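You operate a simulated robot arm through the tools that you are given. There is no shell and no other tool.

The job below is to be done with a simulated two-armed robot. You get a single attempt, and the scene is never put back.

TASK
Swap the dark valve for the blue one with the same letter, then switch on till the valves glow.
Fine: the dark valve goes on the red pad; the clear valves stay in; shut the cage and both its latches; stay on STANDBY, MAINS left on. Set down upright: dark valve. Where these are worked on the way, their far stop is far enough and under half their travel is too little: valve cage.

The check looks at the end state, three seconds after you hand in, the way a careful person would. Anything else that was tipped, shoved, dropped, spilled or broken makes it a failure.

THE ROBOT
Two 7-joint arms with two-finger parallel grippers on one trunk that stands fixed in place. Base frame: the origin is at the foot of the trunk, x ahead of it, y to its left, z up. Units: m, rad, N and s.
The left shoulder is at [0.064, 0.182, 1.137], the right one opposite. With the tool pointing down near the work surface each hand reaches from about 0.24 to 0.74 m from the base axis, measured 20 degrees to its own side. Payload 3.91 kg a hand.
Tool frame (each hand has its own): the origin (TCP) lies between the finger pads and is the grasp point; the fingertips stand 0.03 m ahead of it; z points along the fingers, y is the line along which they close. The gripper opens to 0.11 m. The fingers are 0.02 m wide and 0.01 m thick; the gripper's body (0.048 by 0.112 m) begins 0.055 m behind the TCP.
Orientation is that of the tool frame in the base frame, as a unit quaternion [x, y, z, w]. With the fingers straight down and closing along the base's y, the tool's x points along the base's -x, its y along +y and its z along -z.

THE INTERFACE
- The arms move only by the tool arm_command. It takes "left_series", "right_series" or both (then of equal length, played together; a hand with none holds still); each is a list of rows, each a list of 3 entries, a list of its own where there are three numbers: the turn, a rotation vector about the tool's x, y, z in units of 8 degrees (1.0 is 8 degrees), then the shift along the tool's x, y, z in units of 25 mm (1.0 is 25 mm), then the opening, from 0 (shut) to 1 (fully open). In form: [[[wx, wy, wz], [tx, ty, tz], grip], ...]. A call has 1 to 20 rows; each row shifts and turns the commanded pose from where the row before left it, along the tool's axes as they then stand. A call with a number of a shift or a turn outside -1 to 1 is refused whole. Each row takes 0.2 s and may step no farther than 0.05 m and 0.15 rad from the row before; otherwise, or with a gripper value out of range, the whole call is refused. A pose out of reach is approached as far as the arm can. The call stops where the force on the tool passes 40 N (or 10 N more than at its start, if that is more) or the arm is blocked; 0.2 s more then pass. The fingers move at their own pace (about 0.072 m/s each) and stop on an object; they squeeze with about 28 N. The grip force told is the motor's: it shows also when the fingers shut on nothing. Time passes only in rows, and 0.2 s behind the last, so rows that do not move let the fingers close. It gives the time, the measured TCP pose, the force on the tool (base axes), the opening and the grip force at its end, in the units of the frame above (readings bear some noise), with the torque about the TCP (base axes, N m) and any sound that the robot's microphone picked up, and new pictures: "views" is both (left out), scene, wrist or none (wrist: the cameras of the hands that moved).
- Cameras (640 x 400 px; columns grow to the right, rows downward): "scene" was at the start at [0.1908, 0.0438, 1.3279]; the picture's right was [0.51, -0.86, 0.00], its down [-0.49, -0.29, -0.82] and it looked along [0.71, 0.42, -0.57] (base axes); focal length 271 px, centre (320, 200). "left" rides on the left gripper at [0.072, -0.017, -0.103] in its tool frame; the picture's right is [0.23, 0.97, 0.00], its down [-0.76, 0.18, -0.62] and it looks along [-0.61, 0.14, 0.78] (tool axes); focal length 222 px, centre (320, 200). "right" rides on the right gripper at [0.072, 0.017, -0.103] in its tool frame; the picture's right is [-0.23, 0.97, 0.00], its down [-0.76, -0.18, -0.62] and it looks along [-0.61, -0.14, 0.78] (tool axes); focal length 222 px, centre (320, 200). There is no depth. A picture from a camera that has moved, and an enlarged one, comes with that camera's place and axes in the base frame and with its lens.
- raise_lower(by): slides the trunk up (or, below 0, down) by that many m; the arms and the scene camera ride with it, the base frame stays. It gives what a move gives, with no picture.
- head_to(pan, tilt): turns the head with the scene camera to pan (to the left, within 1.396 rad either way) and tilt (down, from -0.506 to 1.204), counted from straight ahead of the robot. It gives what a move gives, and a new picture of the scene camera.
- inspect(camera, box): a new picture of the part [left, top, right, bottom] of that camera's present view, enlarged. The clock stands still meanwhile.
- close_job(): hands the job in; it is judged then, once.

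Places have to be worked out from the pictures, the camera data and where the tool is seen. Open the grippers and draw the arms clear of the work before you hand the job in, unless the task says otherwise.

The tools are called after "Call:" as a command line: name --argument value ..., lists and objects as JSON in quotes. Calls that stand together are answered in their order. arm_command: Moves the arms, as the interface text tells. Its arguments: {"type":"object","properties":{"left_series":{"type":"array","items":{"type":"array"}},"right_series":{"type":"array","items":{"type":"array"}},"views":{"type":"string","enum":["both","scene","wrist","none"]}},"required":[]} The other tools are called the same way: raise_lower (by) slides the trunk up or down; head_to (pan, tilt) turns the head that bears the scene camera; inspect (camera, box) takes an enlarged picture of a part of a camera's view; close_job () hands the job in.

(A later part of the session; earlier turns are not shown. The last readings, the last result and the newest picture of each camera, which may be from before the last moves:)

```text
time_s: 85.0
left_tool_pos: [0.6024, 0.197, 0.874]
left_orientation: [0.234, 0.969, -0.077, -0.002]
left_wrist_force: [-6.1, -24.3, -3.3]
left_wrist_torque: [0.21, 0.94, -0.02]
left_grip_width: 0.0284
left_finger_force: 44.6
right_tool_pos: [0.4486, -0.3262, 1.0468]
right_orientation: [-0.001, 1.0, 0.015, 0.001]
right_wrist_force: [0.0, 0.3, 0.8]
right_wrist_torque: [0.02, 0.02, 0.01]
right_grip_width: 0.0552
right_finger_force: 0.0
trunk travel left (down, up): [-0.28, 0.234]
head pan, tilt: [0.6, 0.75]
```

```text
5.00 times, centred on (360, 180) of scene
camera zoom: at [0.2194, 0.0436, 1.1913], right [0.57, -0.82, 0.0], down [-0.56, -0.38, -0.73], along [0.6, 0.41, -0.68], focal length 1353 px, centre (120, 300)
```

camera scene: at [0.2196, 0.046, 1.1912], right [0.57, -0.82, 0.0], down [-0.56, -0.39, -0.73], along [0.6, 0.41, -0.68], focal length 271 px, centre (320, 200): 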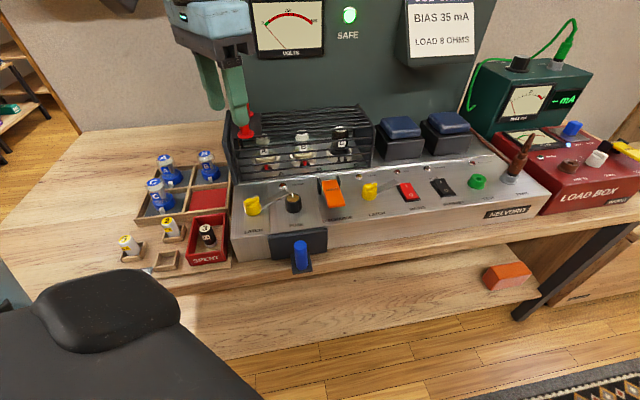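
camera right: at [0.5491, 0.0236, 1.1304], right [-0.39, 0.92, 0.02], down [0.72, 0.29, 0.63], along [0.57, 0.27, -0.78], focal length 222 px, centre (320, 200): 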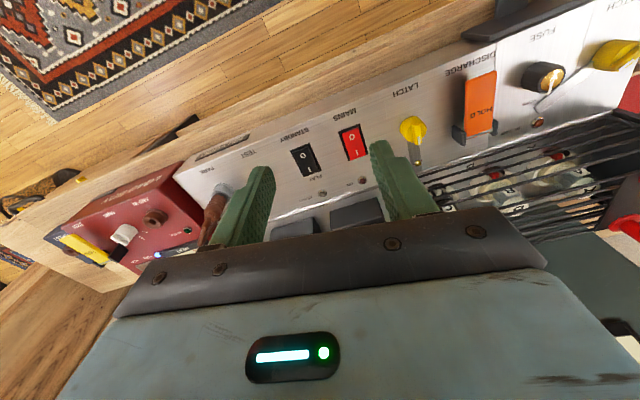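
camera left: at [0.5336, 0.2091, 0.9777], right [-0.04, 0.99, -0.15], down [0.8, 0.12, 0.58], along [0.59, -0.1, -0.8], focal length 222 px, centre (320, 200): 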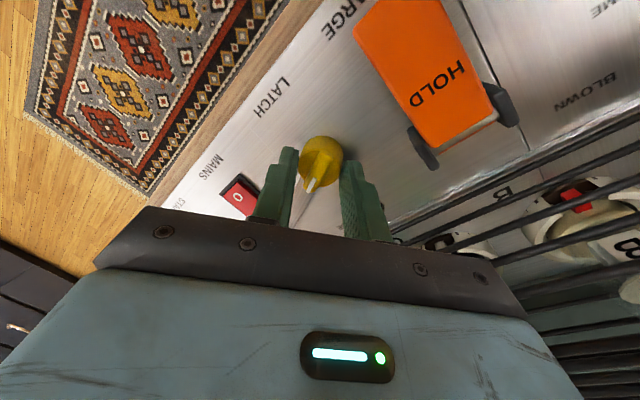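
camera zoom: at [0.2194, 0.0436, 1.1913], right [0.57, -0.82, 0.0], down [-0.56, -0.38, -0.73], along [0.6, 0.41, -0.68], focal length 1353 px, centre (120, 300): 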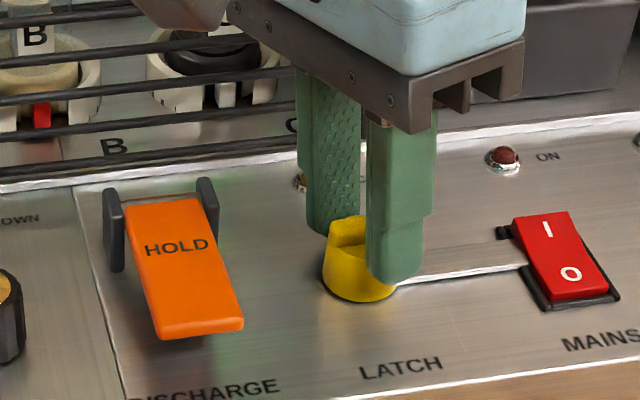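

The right tongue is at ~72°. I continue in small steps toward 90°, easing the side load.

Call:
arm_command --left_series '[[[0, 0, 0], [0, -0.1, 0], 0], [[0, 0, 0.45], [0, 0, 0], 0], [[0, 0, 0.45], [0, 0, 0], 0], [[0, 0, 0.45], [0, 0, 0], 0], [[0, 0, 0.45], [0, 0, 0], 0], [[0, 0, 0], [0, 0, 0], 0]]' --views "none"

Call:
inspect --camera "scene" --box '[300, 140, 420, 220]'

```text
time_s: 86.5
left_tool_pos: [0.6038, 0.1978, 0.8747]
left_orientation: [0.352, 0.933, -0.076, 0.01]
left_wrist_force: [1.0, -4.8, 5.7]
left_wrist_torque: [0.3, 0.23, 0.51]
left_grip_width: 0.029
left_finger_force: 45.1
right_tool_pos: [0.4495, -0.3236, 1.0484]
right_orientation: [-0.001, 1.0, 0.014, 0.001]
right_wrist_force: [-0.6, -0.1, -1.0]
right_wrist_torque: [0.05, 0.01, -0.02]
right_grip_width: 0.0549
right_finger_force: 0.1
trunk travel left (down, up): [-0.28, 0.234]
head pan, tilt: [0.6, 0.75]
```

```text
5.00 times, centred on (360, 180) of scene
camera zoom: at [0.2192, 0.0453, 1.1913], right [0.57, -0.82, 0.0], down [-0.56, -0.39, -0.73], along [0.6, 0.41, -0.68], focal length 1353 px, centre (120, 300)
```

zoom: 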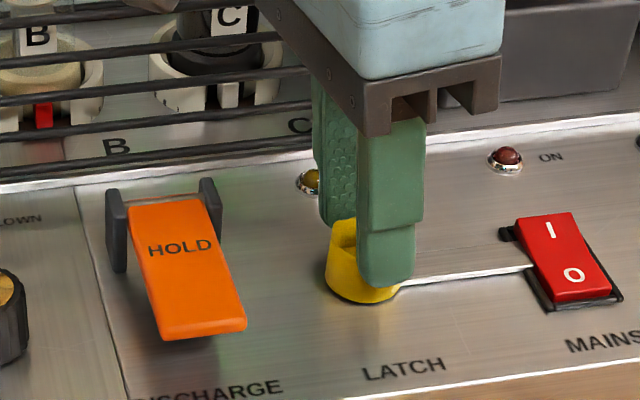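

Torque rises (0.5 N·m), so it's at its stop. I back off a touch, release, and rise.

Call:
arm_command --left_series '[[[0, 0, -0.3], [0, 0, 0], 0], [[0, 0, 0], [0, 0, 0], 0.45], [[0, 0, 0], [0, 0, 0], 0.45], [[0, 0, 0], [0, 0, -1], 0.45], [[0, 0, 0], [0, 0, -1], 0.5], [[0, 0, 0], [0, 0, -1], 0.5], [[0, 0, 0], [0, 0, -1], 0.5], [[0, 0, -0.8], [0, 0, -1], 0.5], [[0, 0, -0.8], [0, 0.5, 0], 0.5], [[0, 0, -0.8], [0, 0.5, 0], 0.5], [[0, 0, -0.8], [0, 0.5, 0], 0.5], [[0, 0, -0.8], [0, 0.5, 0], 0.5], [[-0.5, 0, 0], [0, 0, 0], 0.5], [[-0.5, 0, 0], [0, 0, 0], 0.5], [[0, 0, 0], [0, 0.5, 0], 0.5]]' --views "both"

Call:
inspect --camera "scene" --box '[220, 80, 400, 230]'

Call:
inspect --camera "left" --box '[150, 0, 450, 180]'

```text
time_s: 89.7
left_tool_pos: [0.6266, 0.2782, 0.9887]
left_orientation: [0.062, 0.998, -0.005, -0.009]
left_wrist_force: [0.2, -0.3, -0.3]
left_wrist_torque: [0.05, -0.01, -0.01]
left_grip_width: 0.0549
left_finger_force: 0.1
left hand out of reach, approached as far as the arm can: row 14
right_tool_pos: [0.4501, -0.3232, 1.0483]
right_orientation: [-0.001, 1.0, 0.013, 0.002]
right_wrist_force: [0.5, 0.5, 0.6]
right_wrist_torque: [0.02, -0.02, 0.0]
right_grip_width: 0.0549
right_finger_force: 0.1
trunk travel left (down, up): [-0.28, 0.234]
head pan, tilt: [0.6, 0.75]
camera scene: at [0.2195, 0.0462, 1.1912], right [0.57, -0.82, 0.0], down [-0.56, -0.39, -0.73], along [0.6, 0.41, -0.68], focal length 271 px, centre (320, 200)
camera left: at [0.5544, 0.2704, 1.0932], right [-0.1, 0.99, -0.01], down [0.79, 0.09, 0.61], along [0.6, 0.06, -0.79], focal length 222 px, centre (320, 200)
```

scene: 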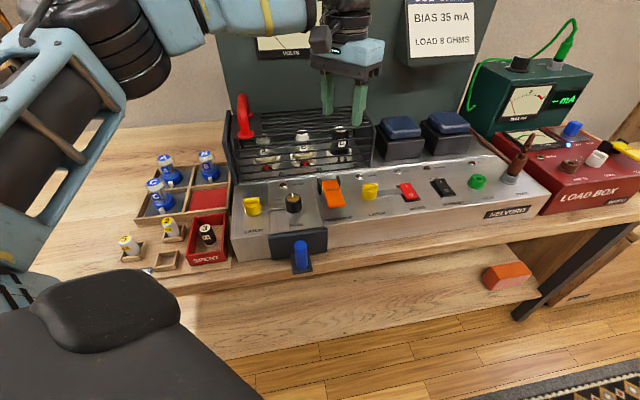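
left: 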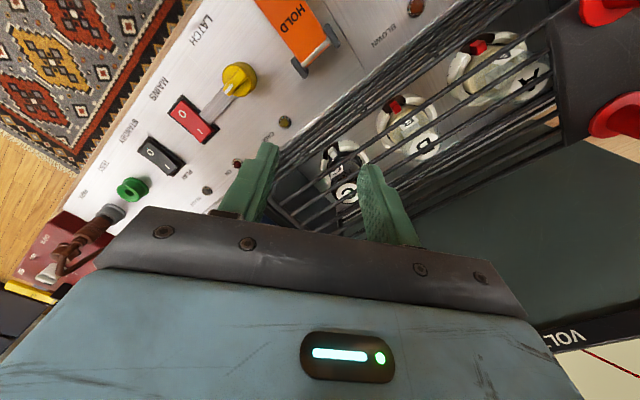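

```text
2.67 times, centred on (310, 155) of scene
camera zoom: at [0.2195, 0.0462, 1.1912], right [0.57, -0.82, 0.0], down [-0.56, -0.39, -0.73], along [0.6, 0.41, -0.68], focal length 722 px, centre (347, 320)
```

zoom: 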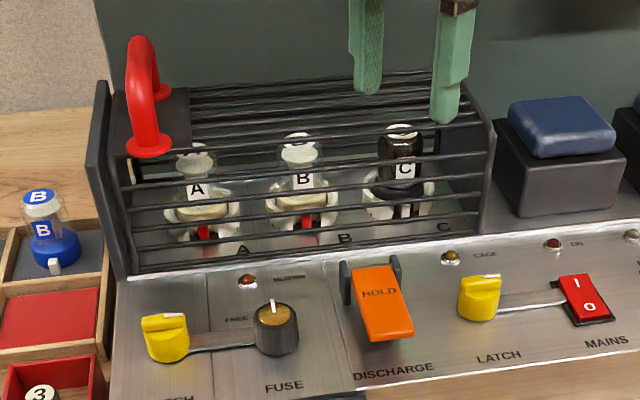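

```text
2.13 times, centred on (300, 90) of left
camera zoom: at [0.5544, 0.2704, 1.0932], right [-0.1, 0.99, -0.01], down [0.79, 0.09, 0.61], along [0.6, 0.06, -0.79], focal length 474 px, centre (363, 435)
```

zoom: 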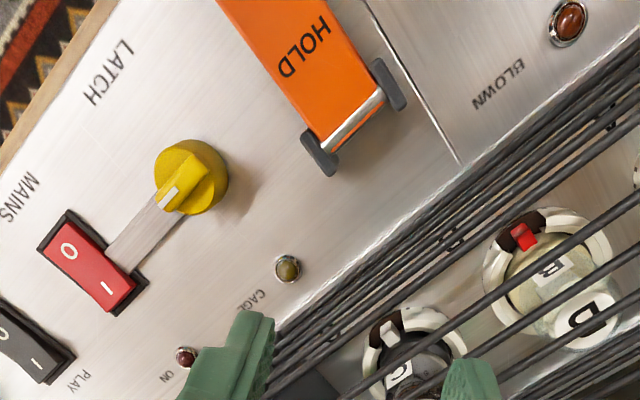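

Both latches are now fully open at 90°. I go back to the handle with the left hand.

Call:
arm_command --left_series '[[[0, 0, 0], [0, 0, -1], 0.5], [[0, 0, 0], [0, 0, -1], 0.5], [[0, 0, 0], [0, 0.5, -1], 0.5], [[0, 0, -0.87], [0, 0, 0], 0.5], [[0, 0, -0.87], [0, 0, 0], 0.5], [[0, 0, -0.87], [0, 0, 0], 0.5], [[0, 0, -0.87], [0, 0, 0], 0.5], [[0, 0, -0.87], [0, 0, 0], 0.5], [[0, 0, -0.87], [0, 0, 0], 0.5], [[0, 0, -0.87], [0, 0, 0], 0.5], [[0, 0, -0.4], [0, 0, 0], 0.5]]' --views "none"

```text
time_s: 92.0
left_tool_pos: [0.6158, 0.3001, 1.0591]
left_orientation: [-0.382, 0.924, 0.0, -0.011]
left_wrist_force: [-0.3, -0.4, 0.3]
left_wrist_torque: [0.02, -0.01, 0.01]
left_grip_width: 0.055
left_finger_force: 0.0
left hand out of reach, approached as far as the arm can: row 1, 2, 3
right_tool_pos: [0.4503, -0.3237, 1.0484]
right_orientation: [-0.002, 1.0, 0.013, 0.0]
right_wrist_force: [-0.3, 0.7, 0.6]
right_wrist_torque: [0.01, 0.02, -0.02]
right_grip_width: 0.055
right_finger_force: 0.1
trunk travel left (down, up): [-0.28, 0.234]
head pan, tilt: [0.6, 0.75]
```

Call:
arm_command --left_series '[[[0, 0, 0], [-0.273, 0.886, 0], 0.5], [[0, 0, 0], [-0.273, 0.886, 0], 0.5], [[0, 0, 0], [-0.273, 0.886, 0], 0.5], [[0, 0, 0], [-0.273, 0.886, 0], 0.5], [[0, 0, 0], [-0.273, 0.886, 0], 0.5], [[0, 0, 0], [-0.273, 0.886, 0], 0.5], [[0, 0, 0], [-0.273, 0.886, 0], 0.5], [[0, 0, 0], [0, 0, 0], 0.5], [[0, 0, 0], [0, 0, 0.9], 0.5], [[0, 0, 0], [0, 0, 0.9], 0.5], [[0, 0, 0], [0, 0, 0.9], 0.5], [[0, 0, 0], [0, 0, 0.86], 0.5], [[0, 0, 0], [0, 0, 0], 0.5]]' --views "wrist"

```text
time_s: 94.8
left_tool_pos: [0.539, 0.4419, 0.9699]
left_orientation: [-0.382, 0.924, -0.001, -0.011]
left_wrist_force: [-0.2, -0.3, -0.5]
left_wrist_torque: [0.02, 0.05, 0.02]
left_grip_width: 0.055
left_finger_force: 0.1
right_tool_pos: [0.4504, -0.3228, 1.0487]
right_orientation: [-0.001, 1.0, 0.013, 0.001]
right_wrist_force: [-0.6, 0.1, 0.0]
right_wrist_torque: [0.02, -0.05, -0.01]
right_grip_width: 0.0552
right_finger_force: 0.1
trunk travel left (down, up): [-0.28, 0.234]
head pan, tilt: [0.6, 0.75]
camera left: at [0.5024, 0.3797, 1.0745], right [-0.85, 0.53, 0.01], down [0.43, 0.67, 0.61], along [0.32, 0.52, -0.79], focal length 222 px, centre (320, 200)
```

left: 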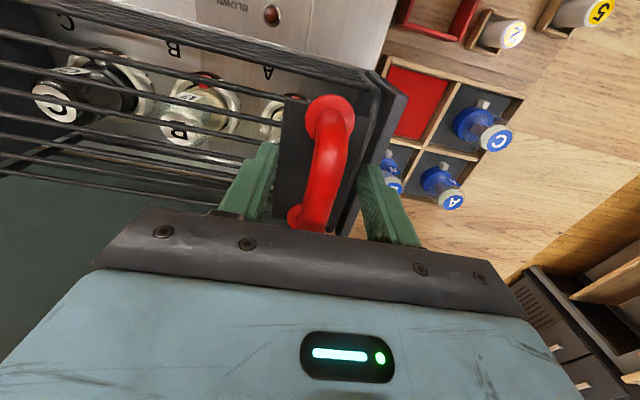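

Fingers straddle the bar. I close and try a small lift again.

Call:
arm_command --left_series '[[[0, 0, 0], [0, 0, 0], 0], [[0, 0, 0], [0, 0, 0], 0], [[0, 0, 0], [0, 0, 0], 0], [[0, 0, 0], [0, 0, 0], 0]]' --views "none"

Call:
arm_command --left_series '[[[0, 0, 0], [0, 0, -0.2], 0], [[0, 0, 0], [0, 0, -0.2], 0], [[0, 0, 0], [0, 0, 0], 0]]' --views "both"

Call:
inspect --camera "scene" --box '[220, 80, 400, 230]'

```text
time_s: 95.8
left_tool_pos: [0.5399, 0.4422, 0.9704]
left_orientation: [-0.381, 0.925, -0.001, -0.012]
left_wrist_force: [-0.1, 0.1, -1.1]
left_wrist_torque: [0.1, -0.12, 0.22]
left_grip_width: 0.0178
left_finger_force: 45.2
right_tool_pos: [0.4504, -0.3248, 1.049]
right_orientation: [-0.002, 1.0, 0.013, 0.001]
right_wrist_force: [0.3, 0.5, -0.2]
right_wrist_torque: [0.01, -0.01, -0.01]
right_grip_width: 0.055
right_finger_force: 0.0
trunk travel left (down, up): [-0.28, 0.234]
head pan, tilt: [0.6, 0.75]
```

```text
time_s: 96.7
left_tool_pos: [0.5393, 0.4431, 0.9755]
left_orientation: [-0.382, 0.924, 0.001, -0.016]
left_wrist_force: [8.0, 2.8, -8.0]
left_wrist_torque: [-0.27, 0.13, 0.1]
left_grip_width: 0.0176
left_finger_force: 45.1
right_tool_pos: [0.4516, -0.3223, 1.0466]
right_orientation: [-0.001, 1.0, 0.013, 0.001]
right_wrist_force: [-0.4, -0.5, 0.6]
right_wrist_torque: [0.02, 0.02, -0.01]
right_grip_width: 0.0548
right_finger_force: 0.1
trunk travel left (down, up): [-0.28, 0.234]
head pan, tilt: [0.6, 0.75]
stopped in row 3 (left hand): the force on the tool passed its limit at 41 N (the readings are from after the stop); the commanded pose is now the measured one
camera scene: at [0.2211, 0.0467, 1.1911], right [0.57, -0.82, 0.0], down [-0.56, -0.39, -0.73], along [0.6, 0.41, -0.68], focal length 271 px, centre (320, 200)
camera left: at [0.5042, 0.3811, 1.0798], right [-0.85, 0.53, 0.02], down [0.43, 0.67, 0.6], along [0.3, 0.52, -0.8], focal length 222 px, centre (320, 200)
```

scene: 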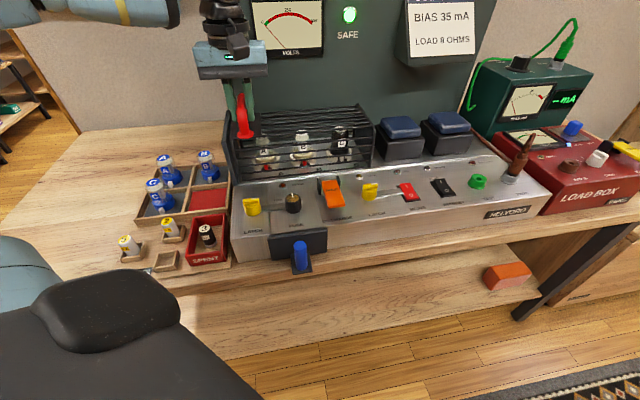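
left: 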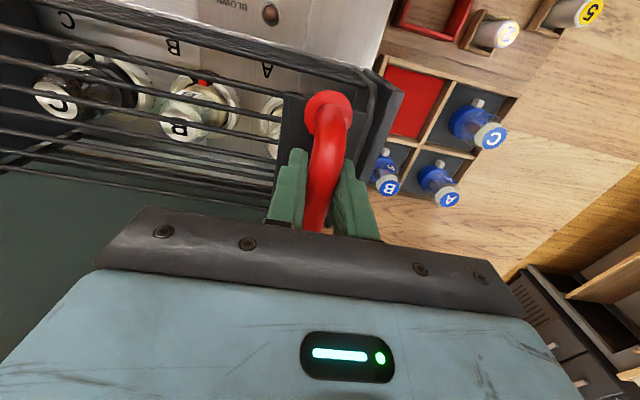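

```text
2.67 times, centred on (310, 155) of scene
camera zoom: at [0.2211, 0.0467, 1.1911], right [0.57, -0.82, 0.0], down [-0.56, -0.39, -0.73], along [0.6, 0.41, -0.68], focal length 722 px, centre (347, 320)
```

zoom: 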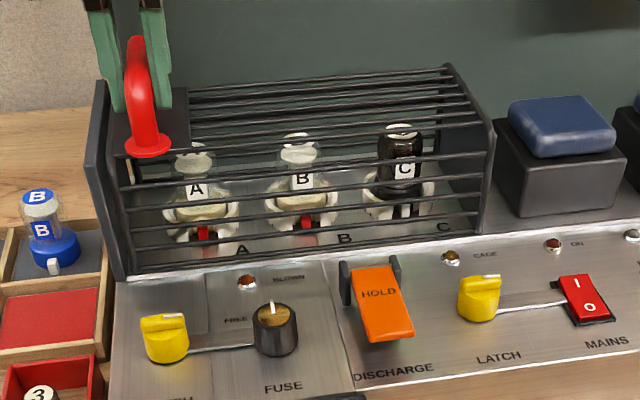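

Still 41 N with the fingers slipping up the bar; the cage isn't moving that way. I bring the right hand in for a side view of the cage's right end and back, to find where the hinge is.

Call:
arm_command --right_series '[[[0, 0, 0], [-0.2, 0.857, -0.29], 0.5], [[0, 0, 0], [-0.2, 0.857, -0.29], 0.5], [[0, 0, 0], [-0.2, 0.857, -0.29], 0.5], [[0, 0, 0], [-0.2, 0.857, -0.29], 0.5], [[0, 0, 0], [-0.2, 0.857, -0.29], 0.5], [[0, 0, 0], [-0.2, 0.857, -0.29], 0.5], [[0, 0, 0], [-0.2, 0.857, -0.29], 0.5], [[0, 0, 0], [-0.2, 0.857, -0.29], 0.5], [[0, 0, 0], [-0.2, 0.857, -0.29], 0.5], [[0, 0, 0], [-0.2, 0.857, -0.29], 0.5], [[0, 0, 0], [-0.2, 0.857, -0.29], 0.5], [[0, 0, 0], [-0.2, 0.857, -0.29], 0.5]]' --views "none"

Call:
arm_command --right_series '[[[0, 0, -0.875], [0, 0, 0], 0.5], [[0, 0, -0.875], [0, 0, 0], 0.5], [[0, 0, -0.875], [0, 0, 0], 0.5], [[0, 0, -0.875], [0, 0, 0], 0.5], [[0, 0, -0.875], [0, 0, 0], 0.5], [[0, 0, -0.875], [0, 0, 0], 0.5], [[0, 0, -0.875], [0, 0, 0], 0.5], [[0, 0, -0.875], [0, 0, 0], 0.5]]' --views "both"

```text
time_s: 99.2
left_tool_pos: [0.5397, 0.4437, 0.9761]
left_orientation: [-0.382, 0.924, 0.0, -0.017]
left_wrist_force: [7.6, 6.0, -16.2]
left_wrist_torque: [0.01, -0.26, 0.1]
left_grip_width: 0.0179
left_finger_force: 45.0
right_tool_pos: [0.5106, -0.0684, 1.1408]
right_orientation: [-0.001, 1.0, 0.013, 0.0]
right_wrist_force: [0.3, 0.0, -0.4]
right_wrist_torque: [-0.04, -0.01, 0.03]
right_grip_width: 0.0549
right_finger_force: 0.1
trunk travel left (down, up): [-0.28, 0.234]
head pan, tilt: [0.6, 0.75]
```

```text
time_s: 101.0
left_tool_pos: [0.5407, 0.4441, 0.9752]
left_orientation: [-0.382, 0.924, 0.001, -0.017]
left_wrist_force: [6.5, 3.6, -16.1]
left_wrist_torque: [-0.37, 0.34, 0.25]
left_grip_width: 0.0177
left_finger_force: 45.2
right_tool_pos: [0.5117, -0.0671, 1.141]
right_orientation: [-0.471, 0.882, 0.012, 0.006]
right_wrist_force: [0.3, 0.1, 0.5]
right_wrist_torque: [0.04, 0.01, -0.05]
right_grip_width: 0.055
right_finger_force: 0.0
trunk travel left (down, up): [-0.28, 0.234]
head pan, tilt: [0.6, 0.75]
camera scene: at [0.2216, 0.0474, 1.1907], right [0.57, -0.82, 0.0], down [-0.56, -0.39, -0.73], along [0.6, 0.41, -0.68], focal length 271 px, centre (320, 200)
camera right: at [0.4578, -0.1222, 1.242], right [-0.68, 0.73, 0.02], down [0.57, 0.52, 0.64], along [0.45, 0.45, -0.77], focal length 222 px, centre (320, 200)
```

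scene: 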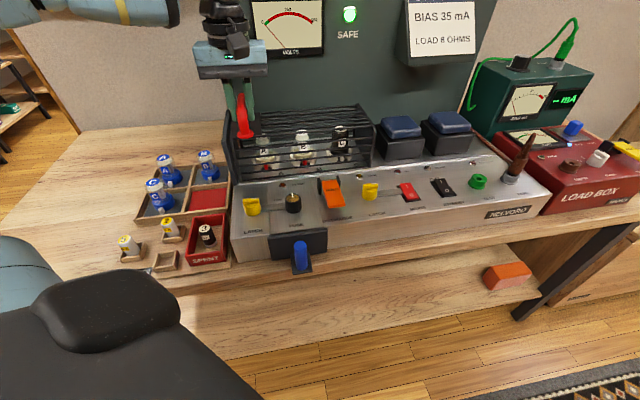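
right: 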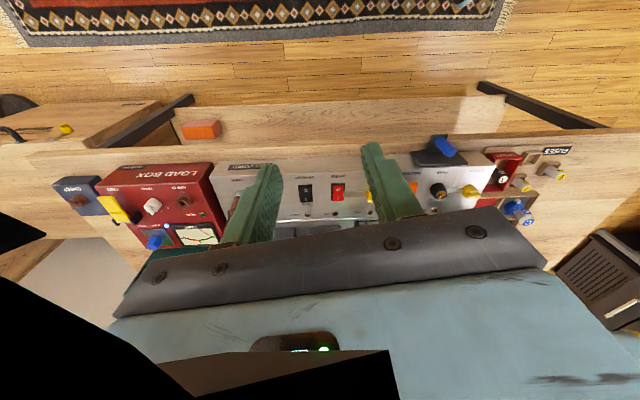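

I use high zoom from the present left wrist view and the scene view on the gap between the cage's left end and the outer plate.

Call:
inspect --camera "left" --box '[300, 50, 420, 240]'

Call:
inspect --camera "scene" --box '[220, 95, 270, 190]'

Call:
inspect --camera "left" --box '[0, 60, 120, 240]'

```text
2.11 times, centred on (360, 145) of left
camera zoom: at [0.5042, 0.3812, 1.08], right [-0.85, 0.53, 0.02], down [0.43, 0.67, 0.6], along [0.3, 0.52, -0.8], focal length 468 px, centre (236, 316)
```

zoom: 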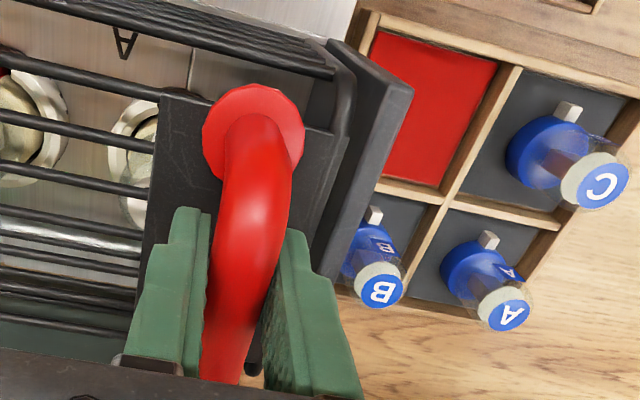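

```text
4.21 times, centred on (245, 142) of scene
camera zoom: at [0.2216, 0.0474, 1.1907], right [0.57, -0.82, 0.0], down [-0.56, -0.39, -0.73], along [0.6, 0.41, -0.68], focal length 1139 px, centre (636, 442)
```

zoom: 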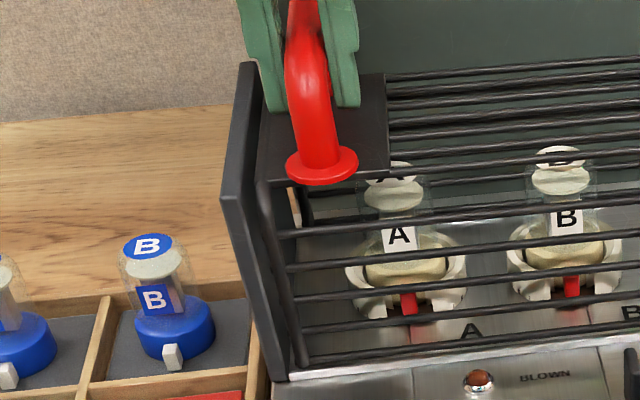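

```text
2.22 times, centred on (60, 150) of left
camera zoom: at [0.5042, 0.3812, 1.08], right [-0.85, 0.53, 0.02], down [0.43, 0.67, 0.6], along [0.3, 0.52, -0.8], focal length 494 px, centre (898, 311)
```

zoom: 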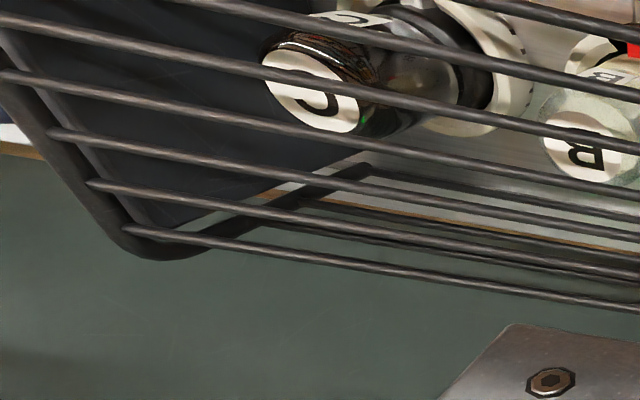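

The cage's left end is open against a fixed outer plate and a pin sits at the back, which supports a back hinge. I re-seat the grip at the rest position and then try a slow arc backward-and-up in small steps.

Call:
arm_command --left_series '[[[0, 0, 0], [0, 0, 0], 0.3], [[0, 0, 0], [0, 0, 0], 0.3], [[0, 0, 0], [0, 0, 0.3], 0.3], [[0, 0, 0], [0, 0, 0], 0], [[0, 0, 0], [0, 0, 0], 0], [[0, 0, 0], [0, 0, 0], 0], [[0, 0, 0], [0, 0, 0], 0]]' --views "none"

Call:
arm_command --left_series '[[[0, 0, 0], [-0.06, 0, -0.06], 0], [[0, 0, 0], [-0.06, 0, -0.06], 0], [[0, 0, 0], [-0.06, 0, -0.06], 0], [[0, 0, 0], [-0.06, 0, -0.06], 0], [[0, 0, 0], [-0.06, 0, -0.06], 0]]' --views "none"

Call:
inspect --camera "scene" --box '[220, 80, 400, 230]'

```text
time_s: 102.7
left_tool_pos: [0.5385, 0.4431, 0.9702]
left_orientation: [-0.382, 0.924, 0.001, -0.016]
left_wrist_force: [2.5, 0.5, 7.2]
left_wrist_torque: [-0.66, 0.63, 0.16]
left_grip_width: 0.0177
left_finger_force: 44.4
right_tool_pos: [0.5093, -0.0696, 1.1412]
right_orientation: [-0.47, 0.883, 0.012, 0.006]
right_wrist_force: [0.1, 0.4, -0.3]
right_wrist_torque: [-0.01, -0.01, -0.02]
right_grip_width: 0.0549
right_finger_force: 0.1
trunk travel left (down, up): [-0.28, 0.234]
head pan, tilt: [0.6, 0.75]
```

```text
time_s: 103.8
left_tool_pos: [0.5413, 0.4467, 0.9762]
left_orientation: [-0.381, 0.924, 0.003, -0.018]
left_wrist_force: [-17.0, -18.7, -28.1]
left_wrist_torque: [0.0, -0.02, 0.56]
left_grip_width: 0.0172
left_finger_force: 44.9
right_tool_pos: [0.5087, -0.0691, 1.1405]
right_orientation: [-0.47, 0.883, 0.011, 0.007]
right_wrist_force: [0.7, 0.2, -0.6]
right_wrist_torque: [-0.03, 0.0, 0.0]
right_grip_width: 0.0549
right_finger_force: 0.0
trunk travel left (down, up): [-0.28, 0.234]
head pan, tilt: [0.6, 0.75]
```

```text
2.67 times, centred on (310, 155) of scene
camera zoom: at [0.2197, 0.0452, 1.1911], right [0.57, -0.82, 0.0], down [-0.56, -0.39, -0.73], along [0.6, 0.41, -0.68], focal length 722 px, centre (347, 320)
```

zoom: 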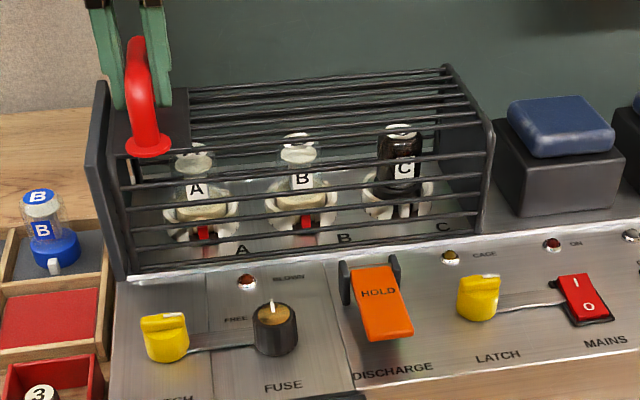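

That direction is resisted too (25 N back, 28 N down). I return, re-seat and probe slowly sideways (left), reading force and picture.

Call:
arm_command --left_series '[[[0, 0, 0], [0.3, 0, 0.3], 0.3], [[0, 0, 0], [0, 0, 0], 0.3], [[0, 0, 0], [0, 0, 0], 0.3], [[0, 0, 0], [0, 0, 0], 0], [[0, 0, 0], [0, 0, 0], 0], [[0, 0, 0], [0, 0, 0], 0], [[0, 0, 0], [0, 0, 0], 0]]' --views "none"

Call:
arm_command --left_series '[[[0, 0, 0], [0, 0.06, 0], 0], [[0, 0, 0], [0, 0.06, 0], 0], [[0, 0, 0], [0, 0.06, 0], 0], [[0, 0, 0], [0, 0.06, 0], 0], [[0, 0, 0], [0, 0.06, 0], 0]]' --views "none"

Call:
inspect --camera "scene" --box '[220, 80, 400, 230]'

```text
time_s: 105.5
left_tool_pos: [0.5387, 0.4423, 0.9699]
left_orientation: [-0.382, 0.924, 0.0, -0.015]
left_wrist_force: [4.3, 1.3, 5.8]
left_wrist_torque: [0.02, -0.03, 0.16]
left_grip_width: 0.0176
left_finger_force: 44.6
right_tool_pos: [0.5086, -0.0684, 1.1418]
right_orientation: [-0.471, 0.882, 0.011, 0.007]
right_wrist_force: [0.1, 0.8, 0.0]
right_wrist_torque: [-0.01, 0.02, 0.0]
right_grip_width: 0.055
right_finger_force: 0.0
trunk travel left (down, up): [-0.28, 0.234]
head pan, tilt: [0.6, 0.75]
```

```text
time_s: 106.6
left_tool_pos: [0.5386, 0.4425, 0.9686]
left_orientation: [-0.379, 0.925, -0.005, -0.011]
left_wrist_force: [18.5, -14.0, -6.8]
left_wrist_torque: [0.16, -0.38, 0.54]
left_grip_width: 0.0174
left_finger_force: 45.0
right_tool_pos: [0.5112, -0.0688, 1.1402]
right_orientation: [-0.471, 0.882, 0.013, 0.006]
right_wrist_force: [-0.4, 0.3, -0.1]
right_wrist_torque: [-0.03, 0.01, -0.01]
right_grip_width: 0.0549
right_finger_force: 0.1
trunk travel left (down, up): [-0.28, 0.234]
head pan, tilt: [0.6, 0.75]
stopped in row 5 (left hand): the force on the tool passed its limit at 42 N (the readings are from after the stop); the commanded pose is now the measured one
```

```text
2.67 times, centred on (310, 155) of scene
camera zoom: at [0.2218, 0.0458, 1.1906], right [0.57, -0.82, 0.0], down [-0.56, -0.39, -0.73], along [0.6, 0.41, -0.68], focal length 722 px, centre (347, 320)
```

zoom: 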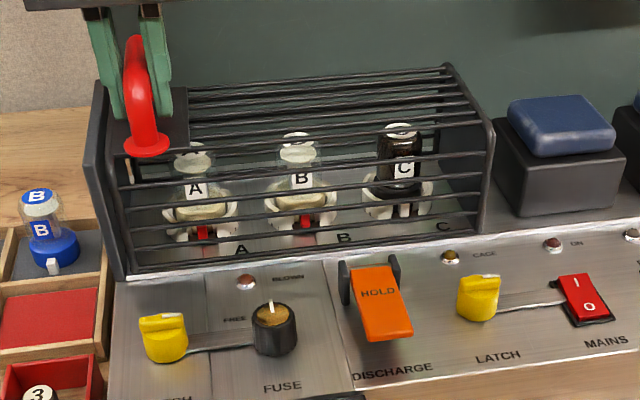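

The cage is also rigid sideways here. The handle may sit close to the hinge (left end), giving poor leverage, so I'll test lifting a cage bar near the right end. I release, retract the right hand, and move the left hand (fingers closing along depth) above the cage's right part.

Call:
arm_command --left_series '[[[0, 0, 0], [0, 0, 0], 0.5], [[0, 0, 0], [0, 0, 0], 0.5], [[0, 0, 0], [0, 0, -1], 0.5], [[0, 0, 0], [0, 0, -1], 0.5], [[0, 0, 0], [0, 0, -1], 0.5], [[0, 0, 0.9], [0, 0, 0], 0.5], [[0, 0, 0.9], [0, 0, 0], 0.5], [[0, 0, 0.9], [0, 0, 0], 0.5], [[0, 0, 0.9], [0, 0, 0], 0.5], [[0, 0, 0.9], [0, 0, 0], 0.5], [[0, 0, 0.9], [0, 0, 0], 0.5], [[0, 0, 0.9], [0, 0, 0], 0.5], [[0, 0, 0.9], [0, 0, 0], 0.5], [[0, 0, 0.9], [0, 0, 0], 0.5], [[0, 0, 0.9], [0, 0, 0], 0.5], [[0, 0, 0.9], [0, 0, 0], 0.5], [[0, 0, 0.9], [0, 0, 0], 0.5], [[0, 0, 0.45], [0, 0, 0], 0.5]]' --right_series '[[[0, 0, 0.9], [0, 0, 0], 0.5], [[0, 0, 0.9], [0, 0, 0], 0.5], [[0, 0, 0.9], [0, 0, 0], 0.5], [[0, 0, 0.9], [0, 0, 0], 0.5], [[0, 0, 0.9], [0, 0, 0], 0.5], [[0, 0, 0.9], [0, 0, 0], 0.5], [[0, 0, 0.9], [0, 0, 0], 0.5], [[0, 0, 0.7], [0, -1, 0], 0.5], [[0, 0, 0], [0, -1, 0], 0.5], [[0, 0, 0], [0, -1, 0], 0.5], [[0, 0, 0], [0, -1, 0], 0.5], [[0, 0, 0], [0, -1, 0], 0.5], [[0, 0, 0], [0, -1, 0], 0.5], [[0, 0, 0], [0, -1, 0], 0.5], [[0, 0, 0], [0, -1, 0], 0.5], [[0, 0, 0], [0, -1, 0], 0.5], [[0, 0, 0], [0, -1, 0], 0.5], [[0, 0, 0], [0, 0, 0], 0.5]]' --views "wrist"

```text
time_s: 110.4
left_tool_pos: [0.5367, 0.4467, 1.0452]
left_orientation: [0.385, 0.923, -0.011, -0.006]
left_wrist_force: [0.9, -0.5, -0.1]
left_wrist_torque: [-0.01, 0.0, 0.02]
left_grip_width: 0.0549
left_finger_force: 0.1
right_tool_pos: [0.5128, -0.3188, 1.1335]
right_orientation: [-0.001, 1.0, 0.013, 0.001]
right_wrist_force: [-0.2, 0.2, -0.4]
right_wrist_torque: [0.01, 0.03, 0.02]
right_grip_width: 0.0552
right_finger_force: 0.0
trunk travel left (down, up): [-0.28, 0.234]
head pan, tilt: [0.6, 0.75]
camera right: at [0.441, -0.3059, 1.2367], right [0.23, 0.97, 0.03], down [0.76, -0.19, 0.62], along [0.61, -0.12, -0.78], focal length 222 px, centre (320, 200)
camera left: at [0.4768, 0.487, 1.149], right [0.53, 0.85, -0.02], down [0.67, -0.41, 0.62], along [0.51, -0.35, -0.79], focal length 222 px, centre (320, 200)
```

right: 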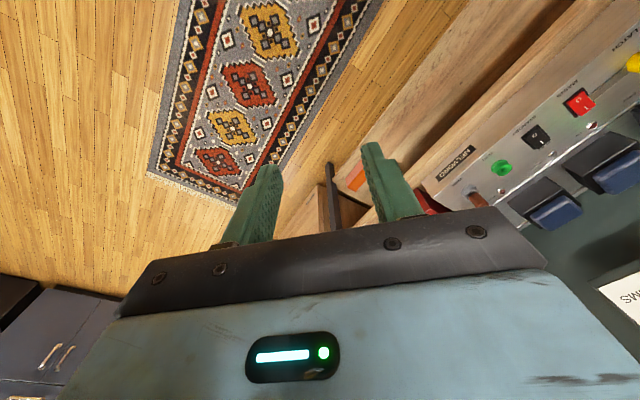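
left: 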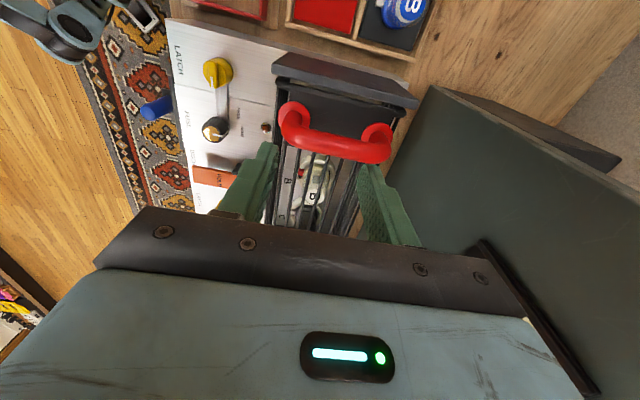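

This view shows the cage's left end and back from a useful angle; I zoom in.

Call:
inspect --camera "left" --box '[250, 40, 440, 170]'

Call:
inspect --camera "left" --box '[340, 70, 440, 150]'

```text
3.08 times, centred on (345, 105) of left
camera zoom: at [0.4768, 0.487, 1.149], right [0.53, 0.85, -0.02], down [0.67, -0.41, 0.62], along [0.51, -0.35, -0.79], focal length 684 px, centre (243, 492)
```

zoom: 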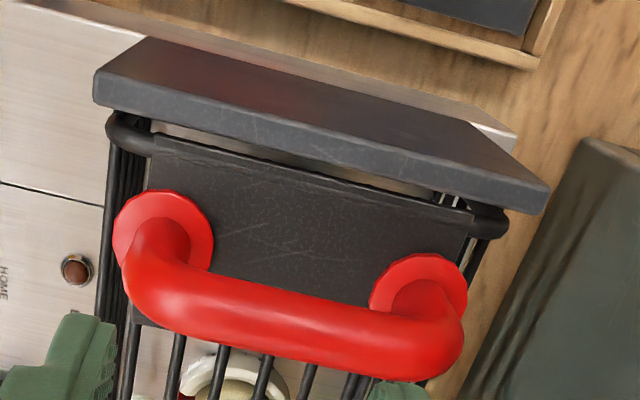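

```text
5.00 times, centred on (390, 110) of left
camera zoom: at [0.4768, 0.487, 1.149], right [0.53, 0.85, -0.02], down [0.67, -0.41, 0.62], along [0.51, -0.35, -0.79], focal length 1111 px, centre (-30, 650)
```

zoom: 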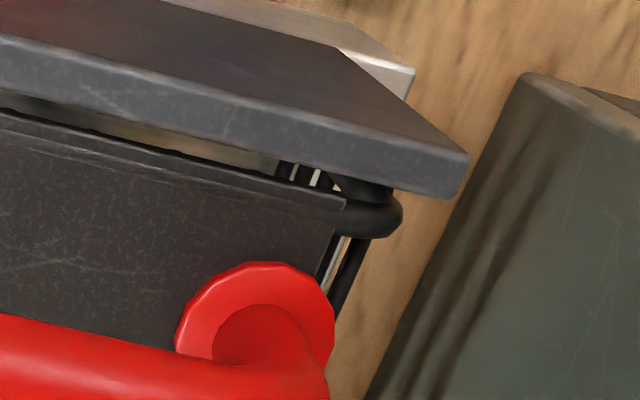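

Both ends have similar walls, so the hinge could be at the left end, right next to the handle. I move above the right end of the cage to grip a top bar there and test-lift.

Call:
arm_command --left_series '[[[0, 0, 0], [-0.918, -0.138, 0], 0.5], [[0, 0, 0], [-0.918, -0.138, 0], 0.5], [[0, 0, 0], [-0.918, -0.138, 0], 0.5], [[0, 0, 0], [-0.918, -0.138, 0], 0.5], [[0, 0, 0], [-0.918, -0.138, 0], 0.5], [[0, 0, 0], [-0.918, -0.138, 0], 0.5], [[0, 0, 0], [-0.918, -0.138, 0], 0.5], [[0, 0, 0], [-0.918, -0.138, 0], 0.5], [[0, 0, 0], [-0.918, -0.138, 0], 0.5], [[0, 0, 0], [0, 0, 0], 0.4]]' --views "both"

Call:
inspect --camera "left" --box '[230, 100, 400, 220]'

Call:
inspect --camera "scene" --box '[300, 80, 400, 180]'

```text
time_s: 112.6
left_tool_pos: [0.6235, 0.2928, 1.036]
left_orientation: [0.385, 0.923, -0.011, -0.006]
left_wrist_force: [-0.3, -0.4, -0.5]
left_wrist_torque: [0.02, 0.02, 0.02]
left_grip_width: 0.0442
left_finger_force: 0.0
left hand out of reach, approached as far as the arm can: row 7, 8, 9
right_tool_pos: [0.5122, -0.3181, 1.1336]
right_orientation: [0.0, 1.0, 0.013, 0.0]
right_wrist_force: [-1.3, -0.4, -0.1]
right_wrist_torque: [0.02, 0.01, 0.0]
right_grip_width: 0.0551
right_finger_force: 0.0
trunk travel left (down, up): [-0.28, 0.234]
head pan, tilt: [0.6, 0.75]
camera scene: at [0.2195, 0.0461, 1.1912], right [0.57, -0.82, 0.0], down [-0.56, -0.39, -0.73], along [0.6, 0.41, -0.68], focal length 271 px, centre (320, 200)
camera left: at [0.5625, 0.333, 1.14], right [0.53, 0.85, -0.02], down [0.68, -0.41, 0.62], along [0.51, -0.34, -0.79], focal length 222 px, centre (320, 200)
```

scene: 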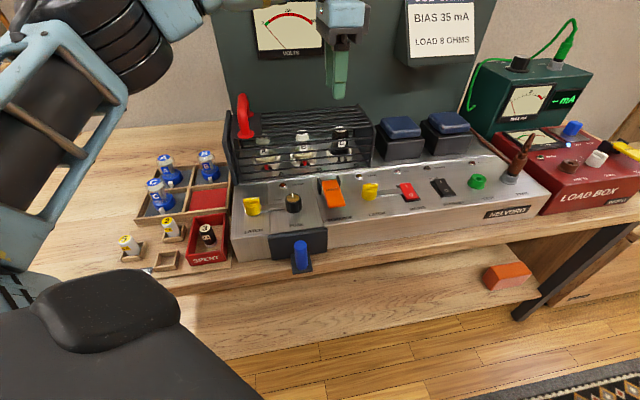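
left: 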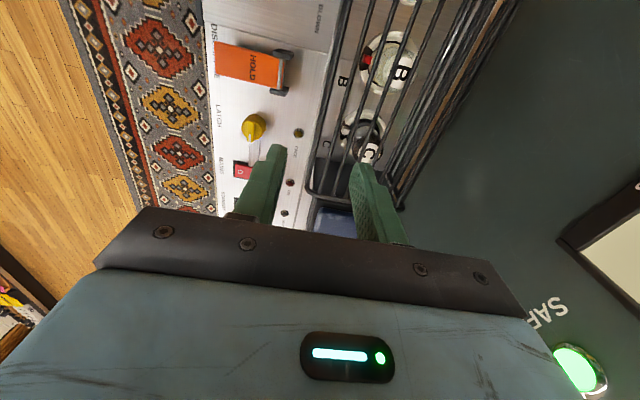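

```text
3.33 times, centred on (315, 160) of left
camera zoom: at [0.5625, 0.333, 1.14], right [0.53, 0.85, -0.02], down [0.68, -0.41, 0.62], along [0.51, -0.34, -0.79], focal length 740 px, centre (337, 333)
```

zoom: 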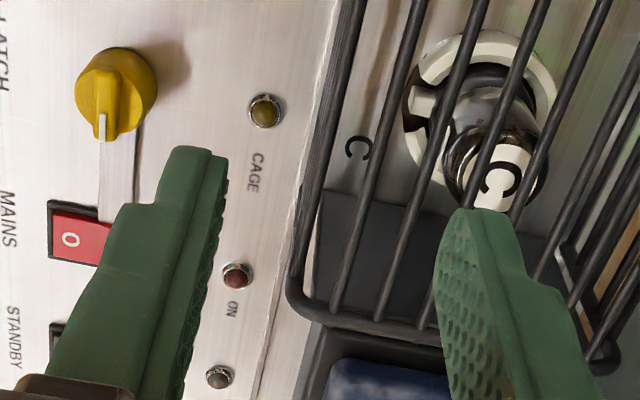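

```text
4.00 times, centred on (350, 130) of scene
camera zoom: at [0.2195, 0.0461, 1.1912], right [0.57, -0.82, 0.0], down [-0.56, -0.39, -0.73], along [0.6, 0.41, -0.68], focal length 1082 px, centre (200, 480)
```

zoom: 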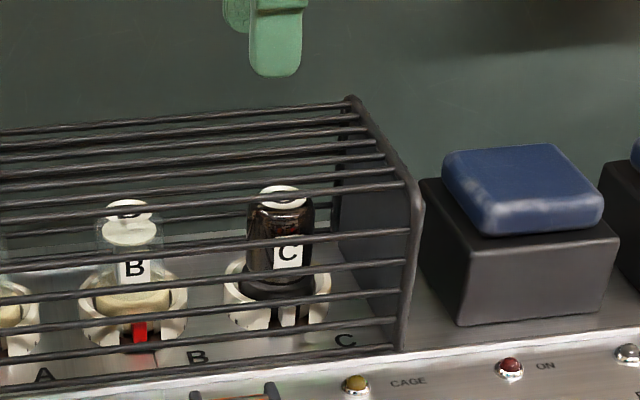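

The reach is enough for the middle of the cage. I go lower over the space between valves B and C, with narrow fingers, to locate the front-top bar precisely.

Call:
arm_command --left_series '[[[0, 0, 0], [0.24, 0.76, 0], 0.25], [[0, 0, 0], [0.23, 0.76, 0.7], 0.2], [[0, 0, 0], [0, 0, 0.7], 0.2], [[0, 0, 0], [0, 0, 0.7], 0.2], [[0, 0, 0], [0, 0, 0.6], 0.2], [[0, 0, 0], [0, 0, 0], 0.2]]' --views "wrist"

Call:
inspect --camera "left" --box '[230, 100, 400, 220]'

Call:
inspect --camera "scene" --box '[270, 90, 370, 180]'

```text
time_s: 114.0
left_tool_pos: [0.6395, 0.3316, 0.9664]
left_orientation: [0.385, 0.923, -0.012, -0.007]
left_wrist_force: [-0.2, 0.4, 0.2]
left_wrist_torque: [0.02, -0.02, 0.01]
left_grip_width: 0.0221
left_finger_force: 0.0
left hand out of reach, approached as far as the arm can: row 1
right_tool_pos: [0.5133, -0.3185, 1.1331]
right_orientation: [-0.001, 1.0, 0.014, 0.001]
right_wrist_force: [0.5, 0.0, -0.1]
right_wrist_torque: [0.0, 0.01, 0.01]
right_grip_width: 0.0551
right_finger_force: 0.0
trunk travel left (down, up): [-0.28, 0.234]
head pan, tilt: [0.6, 0.75]
camera left: at [0.5795, 0.3717, 1.0701], right [0.53, 0.85, -0.02], down [0.68, -0.41, 0.62], along [0.51, -0.34, -0.79], focal length 222 px, centre (320, 200)
```

left: 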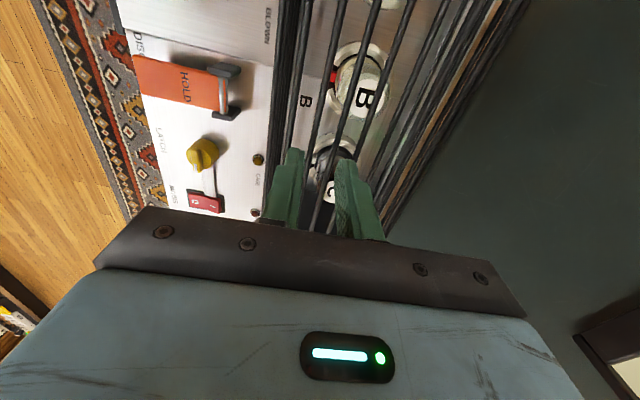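

```text
3.33 times, centred on (315, 160) of left
camera zoom: at [0.5795, 0.3717, 1.0701], right [0.53, 0.85, -0.02], down [0.68, -0.41, 0.62], along [0.51, -0.34, -0.79], focal length 740 px, centre (337, 333)
```

zoom: 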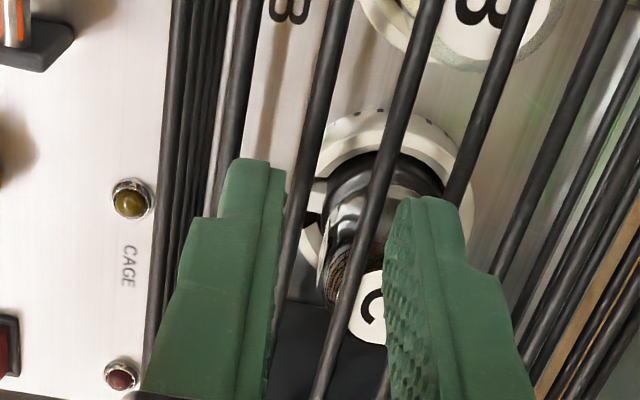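

```text
4.44 times, centred on (320, 135) of scene
camera zoom: at [0.2195, 0.046, 1.1912], right [0.57, -0.82, 0.0], down [-0.56, -0.39, -0.73], along [0.6, 0.41, -0.68], focal length 1203 px, centre (320, 489)
```

zoom: 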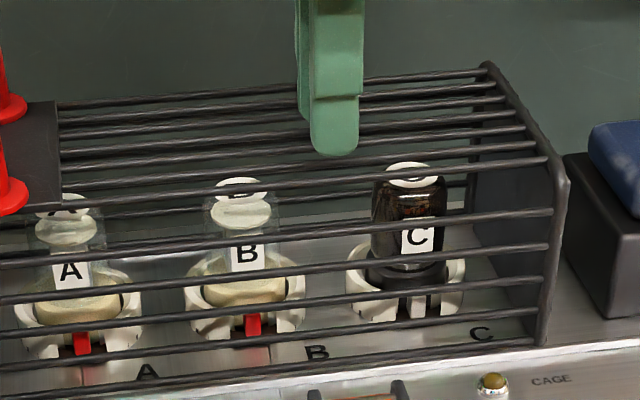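

Bars are ~21 mm apart; the nearest front-top bar is 9.4 mm toward the front of the TCP. I centre on it with a 10.6 mm opening, descend around it, and close.

Call:
arm_command --left_series '[[[0, 0, 0], [0, -0.376, 0], 0.097], [[0, 0, 0], [0, 0, 0], 0.097], [[0, 0, 0], [0, 0, 0.3], 0.097], [[0, 0, 0], [0, 0, 0.4], 0.097], [[0, 0, 0], [0, 0, 0.4], 0.097], [[0, 0, 0], [0, 0, 0.36], 0.097], [[0, 0, 0], [0, 0, 0], 0.097]]' --views "wrist"

Call:
inspect --camera "left" --box '[230, 100, 400, 220]'

Call:
inspect --camera "scene" --box '[270, 90, 370, 180]'

```text
time_s: 115.0
left_tool_pos: [0.6345, 0.323, 0.9598]
left_orientation: [0.386, 0.923, -0.01, 0.004]
left_wrist_force: [-3.2, -2.8, 15.5]
left_wrist_torque: [0.1, 0.11, 0.14]
left_grip_width: 0.0083
left_finger_force: 0.3
right_tool_pos: [0.5129, -0.3197, 1.133]
right_orientation: [-0.001, 1.0, 0.014, 0.001]
right_wrist_force: [-0.2, 0.1, -0.4]
right_wrist_torque: [-0.01, -0.02, 0.02]
right_grip_width: 0.0551
right_finger_force: 0.0
trunk travel left (down, up): [-0.28, 0.234]
head pan, tilt: [0.6, 0.75]
stopped in row 5 (left hand): the force on the tool passed its limit at 49 N (the readings are from after the stop); the commanded pose is now the measured one
camera left: at [0.5719, 0.3643, 1.0626], right [0.53, 0.85, -0.02], down [0.66, -0.4, 0.63], along [0.53, -0.35, -0.77], focal length 222 px, centre (320, 200)
```

left: 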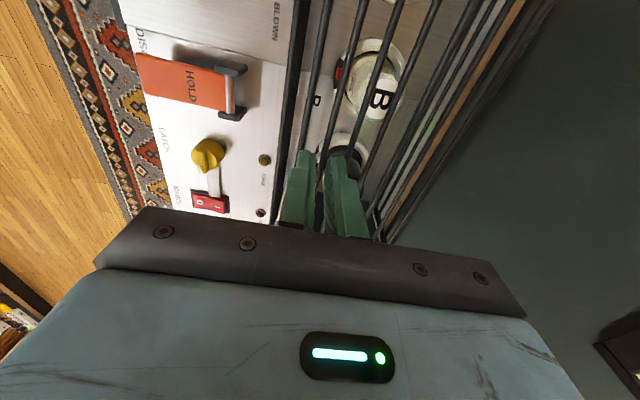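

```text
3.33 times, centred on (315, 160) of left
camera zoom: at [0.5719, 0.3643, 1.0626], right [0.53, 0.85, -0.02], down [0.66, -0.4, 0.63], along [0.53, -0.35, -0.77], focal length 740 px, centre (337, 333)
```

zoom: 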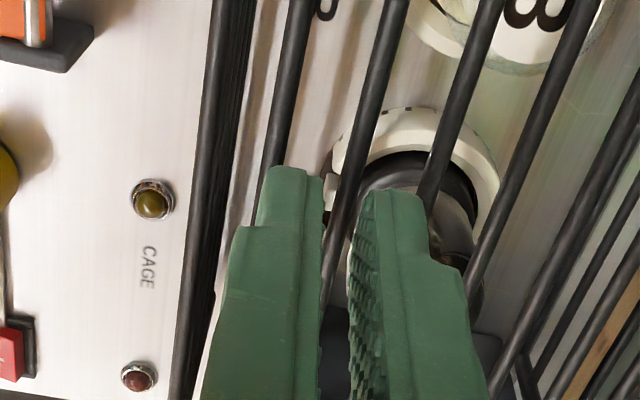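

```text
4.44 times, centred on (320, 135) of scene
camera zoom: at [0.2193, 0.0458, 1.1913], right [0.57, -0.82, 0.0], down [-0.56, -0.39, -0.73], along [0.6, 0.41, -0.68], focal length 1203 px, centre (320, 489)
```

zoom: 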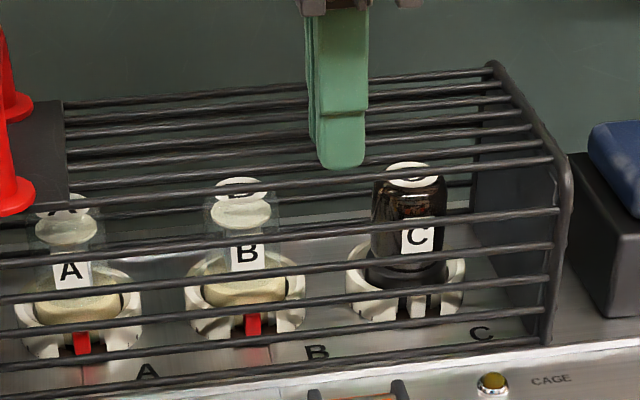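

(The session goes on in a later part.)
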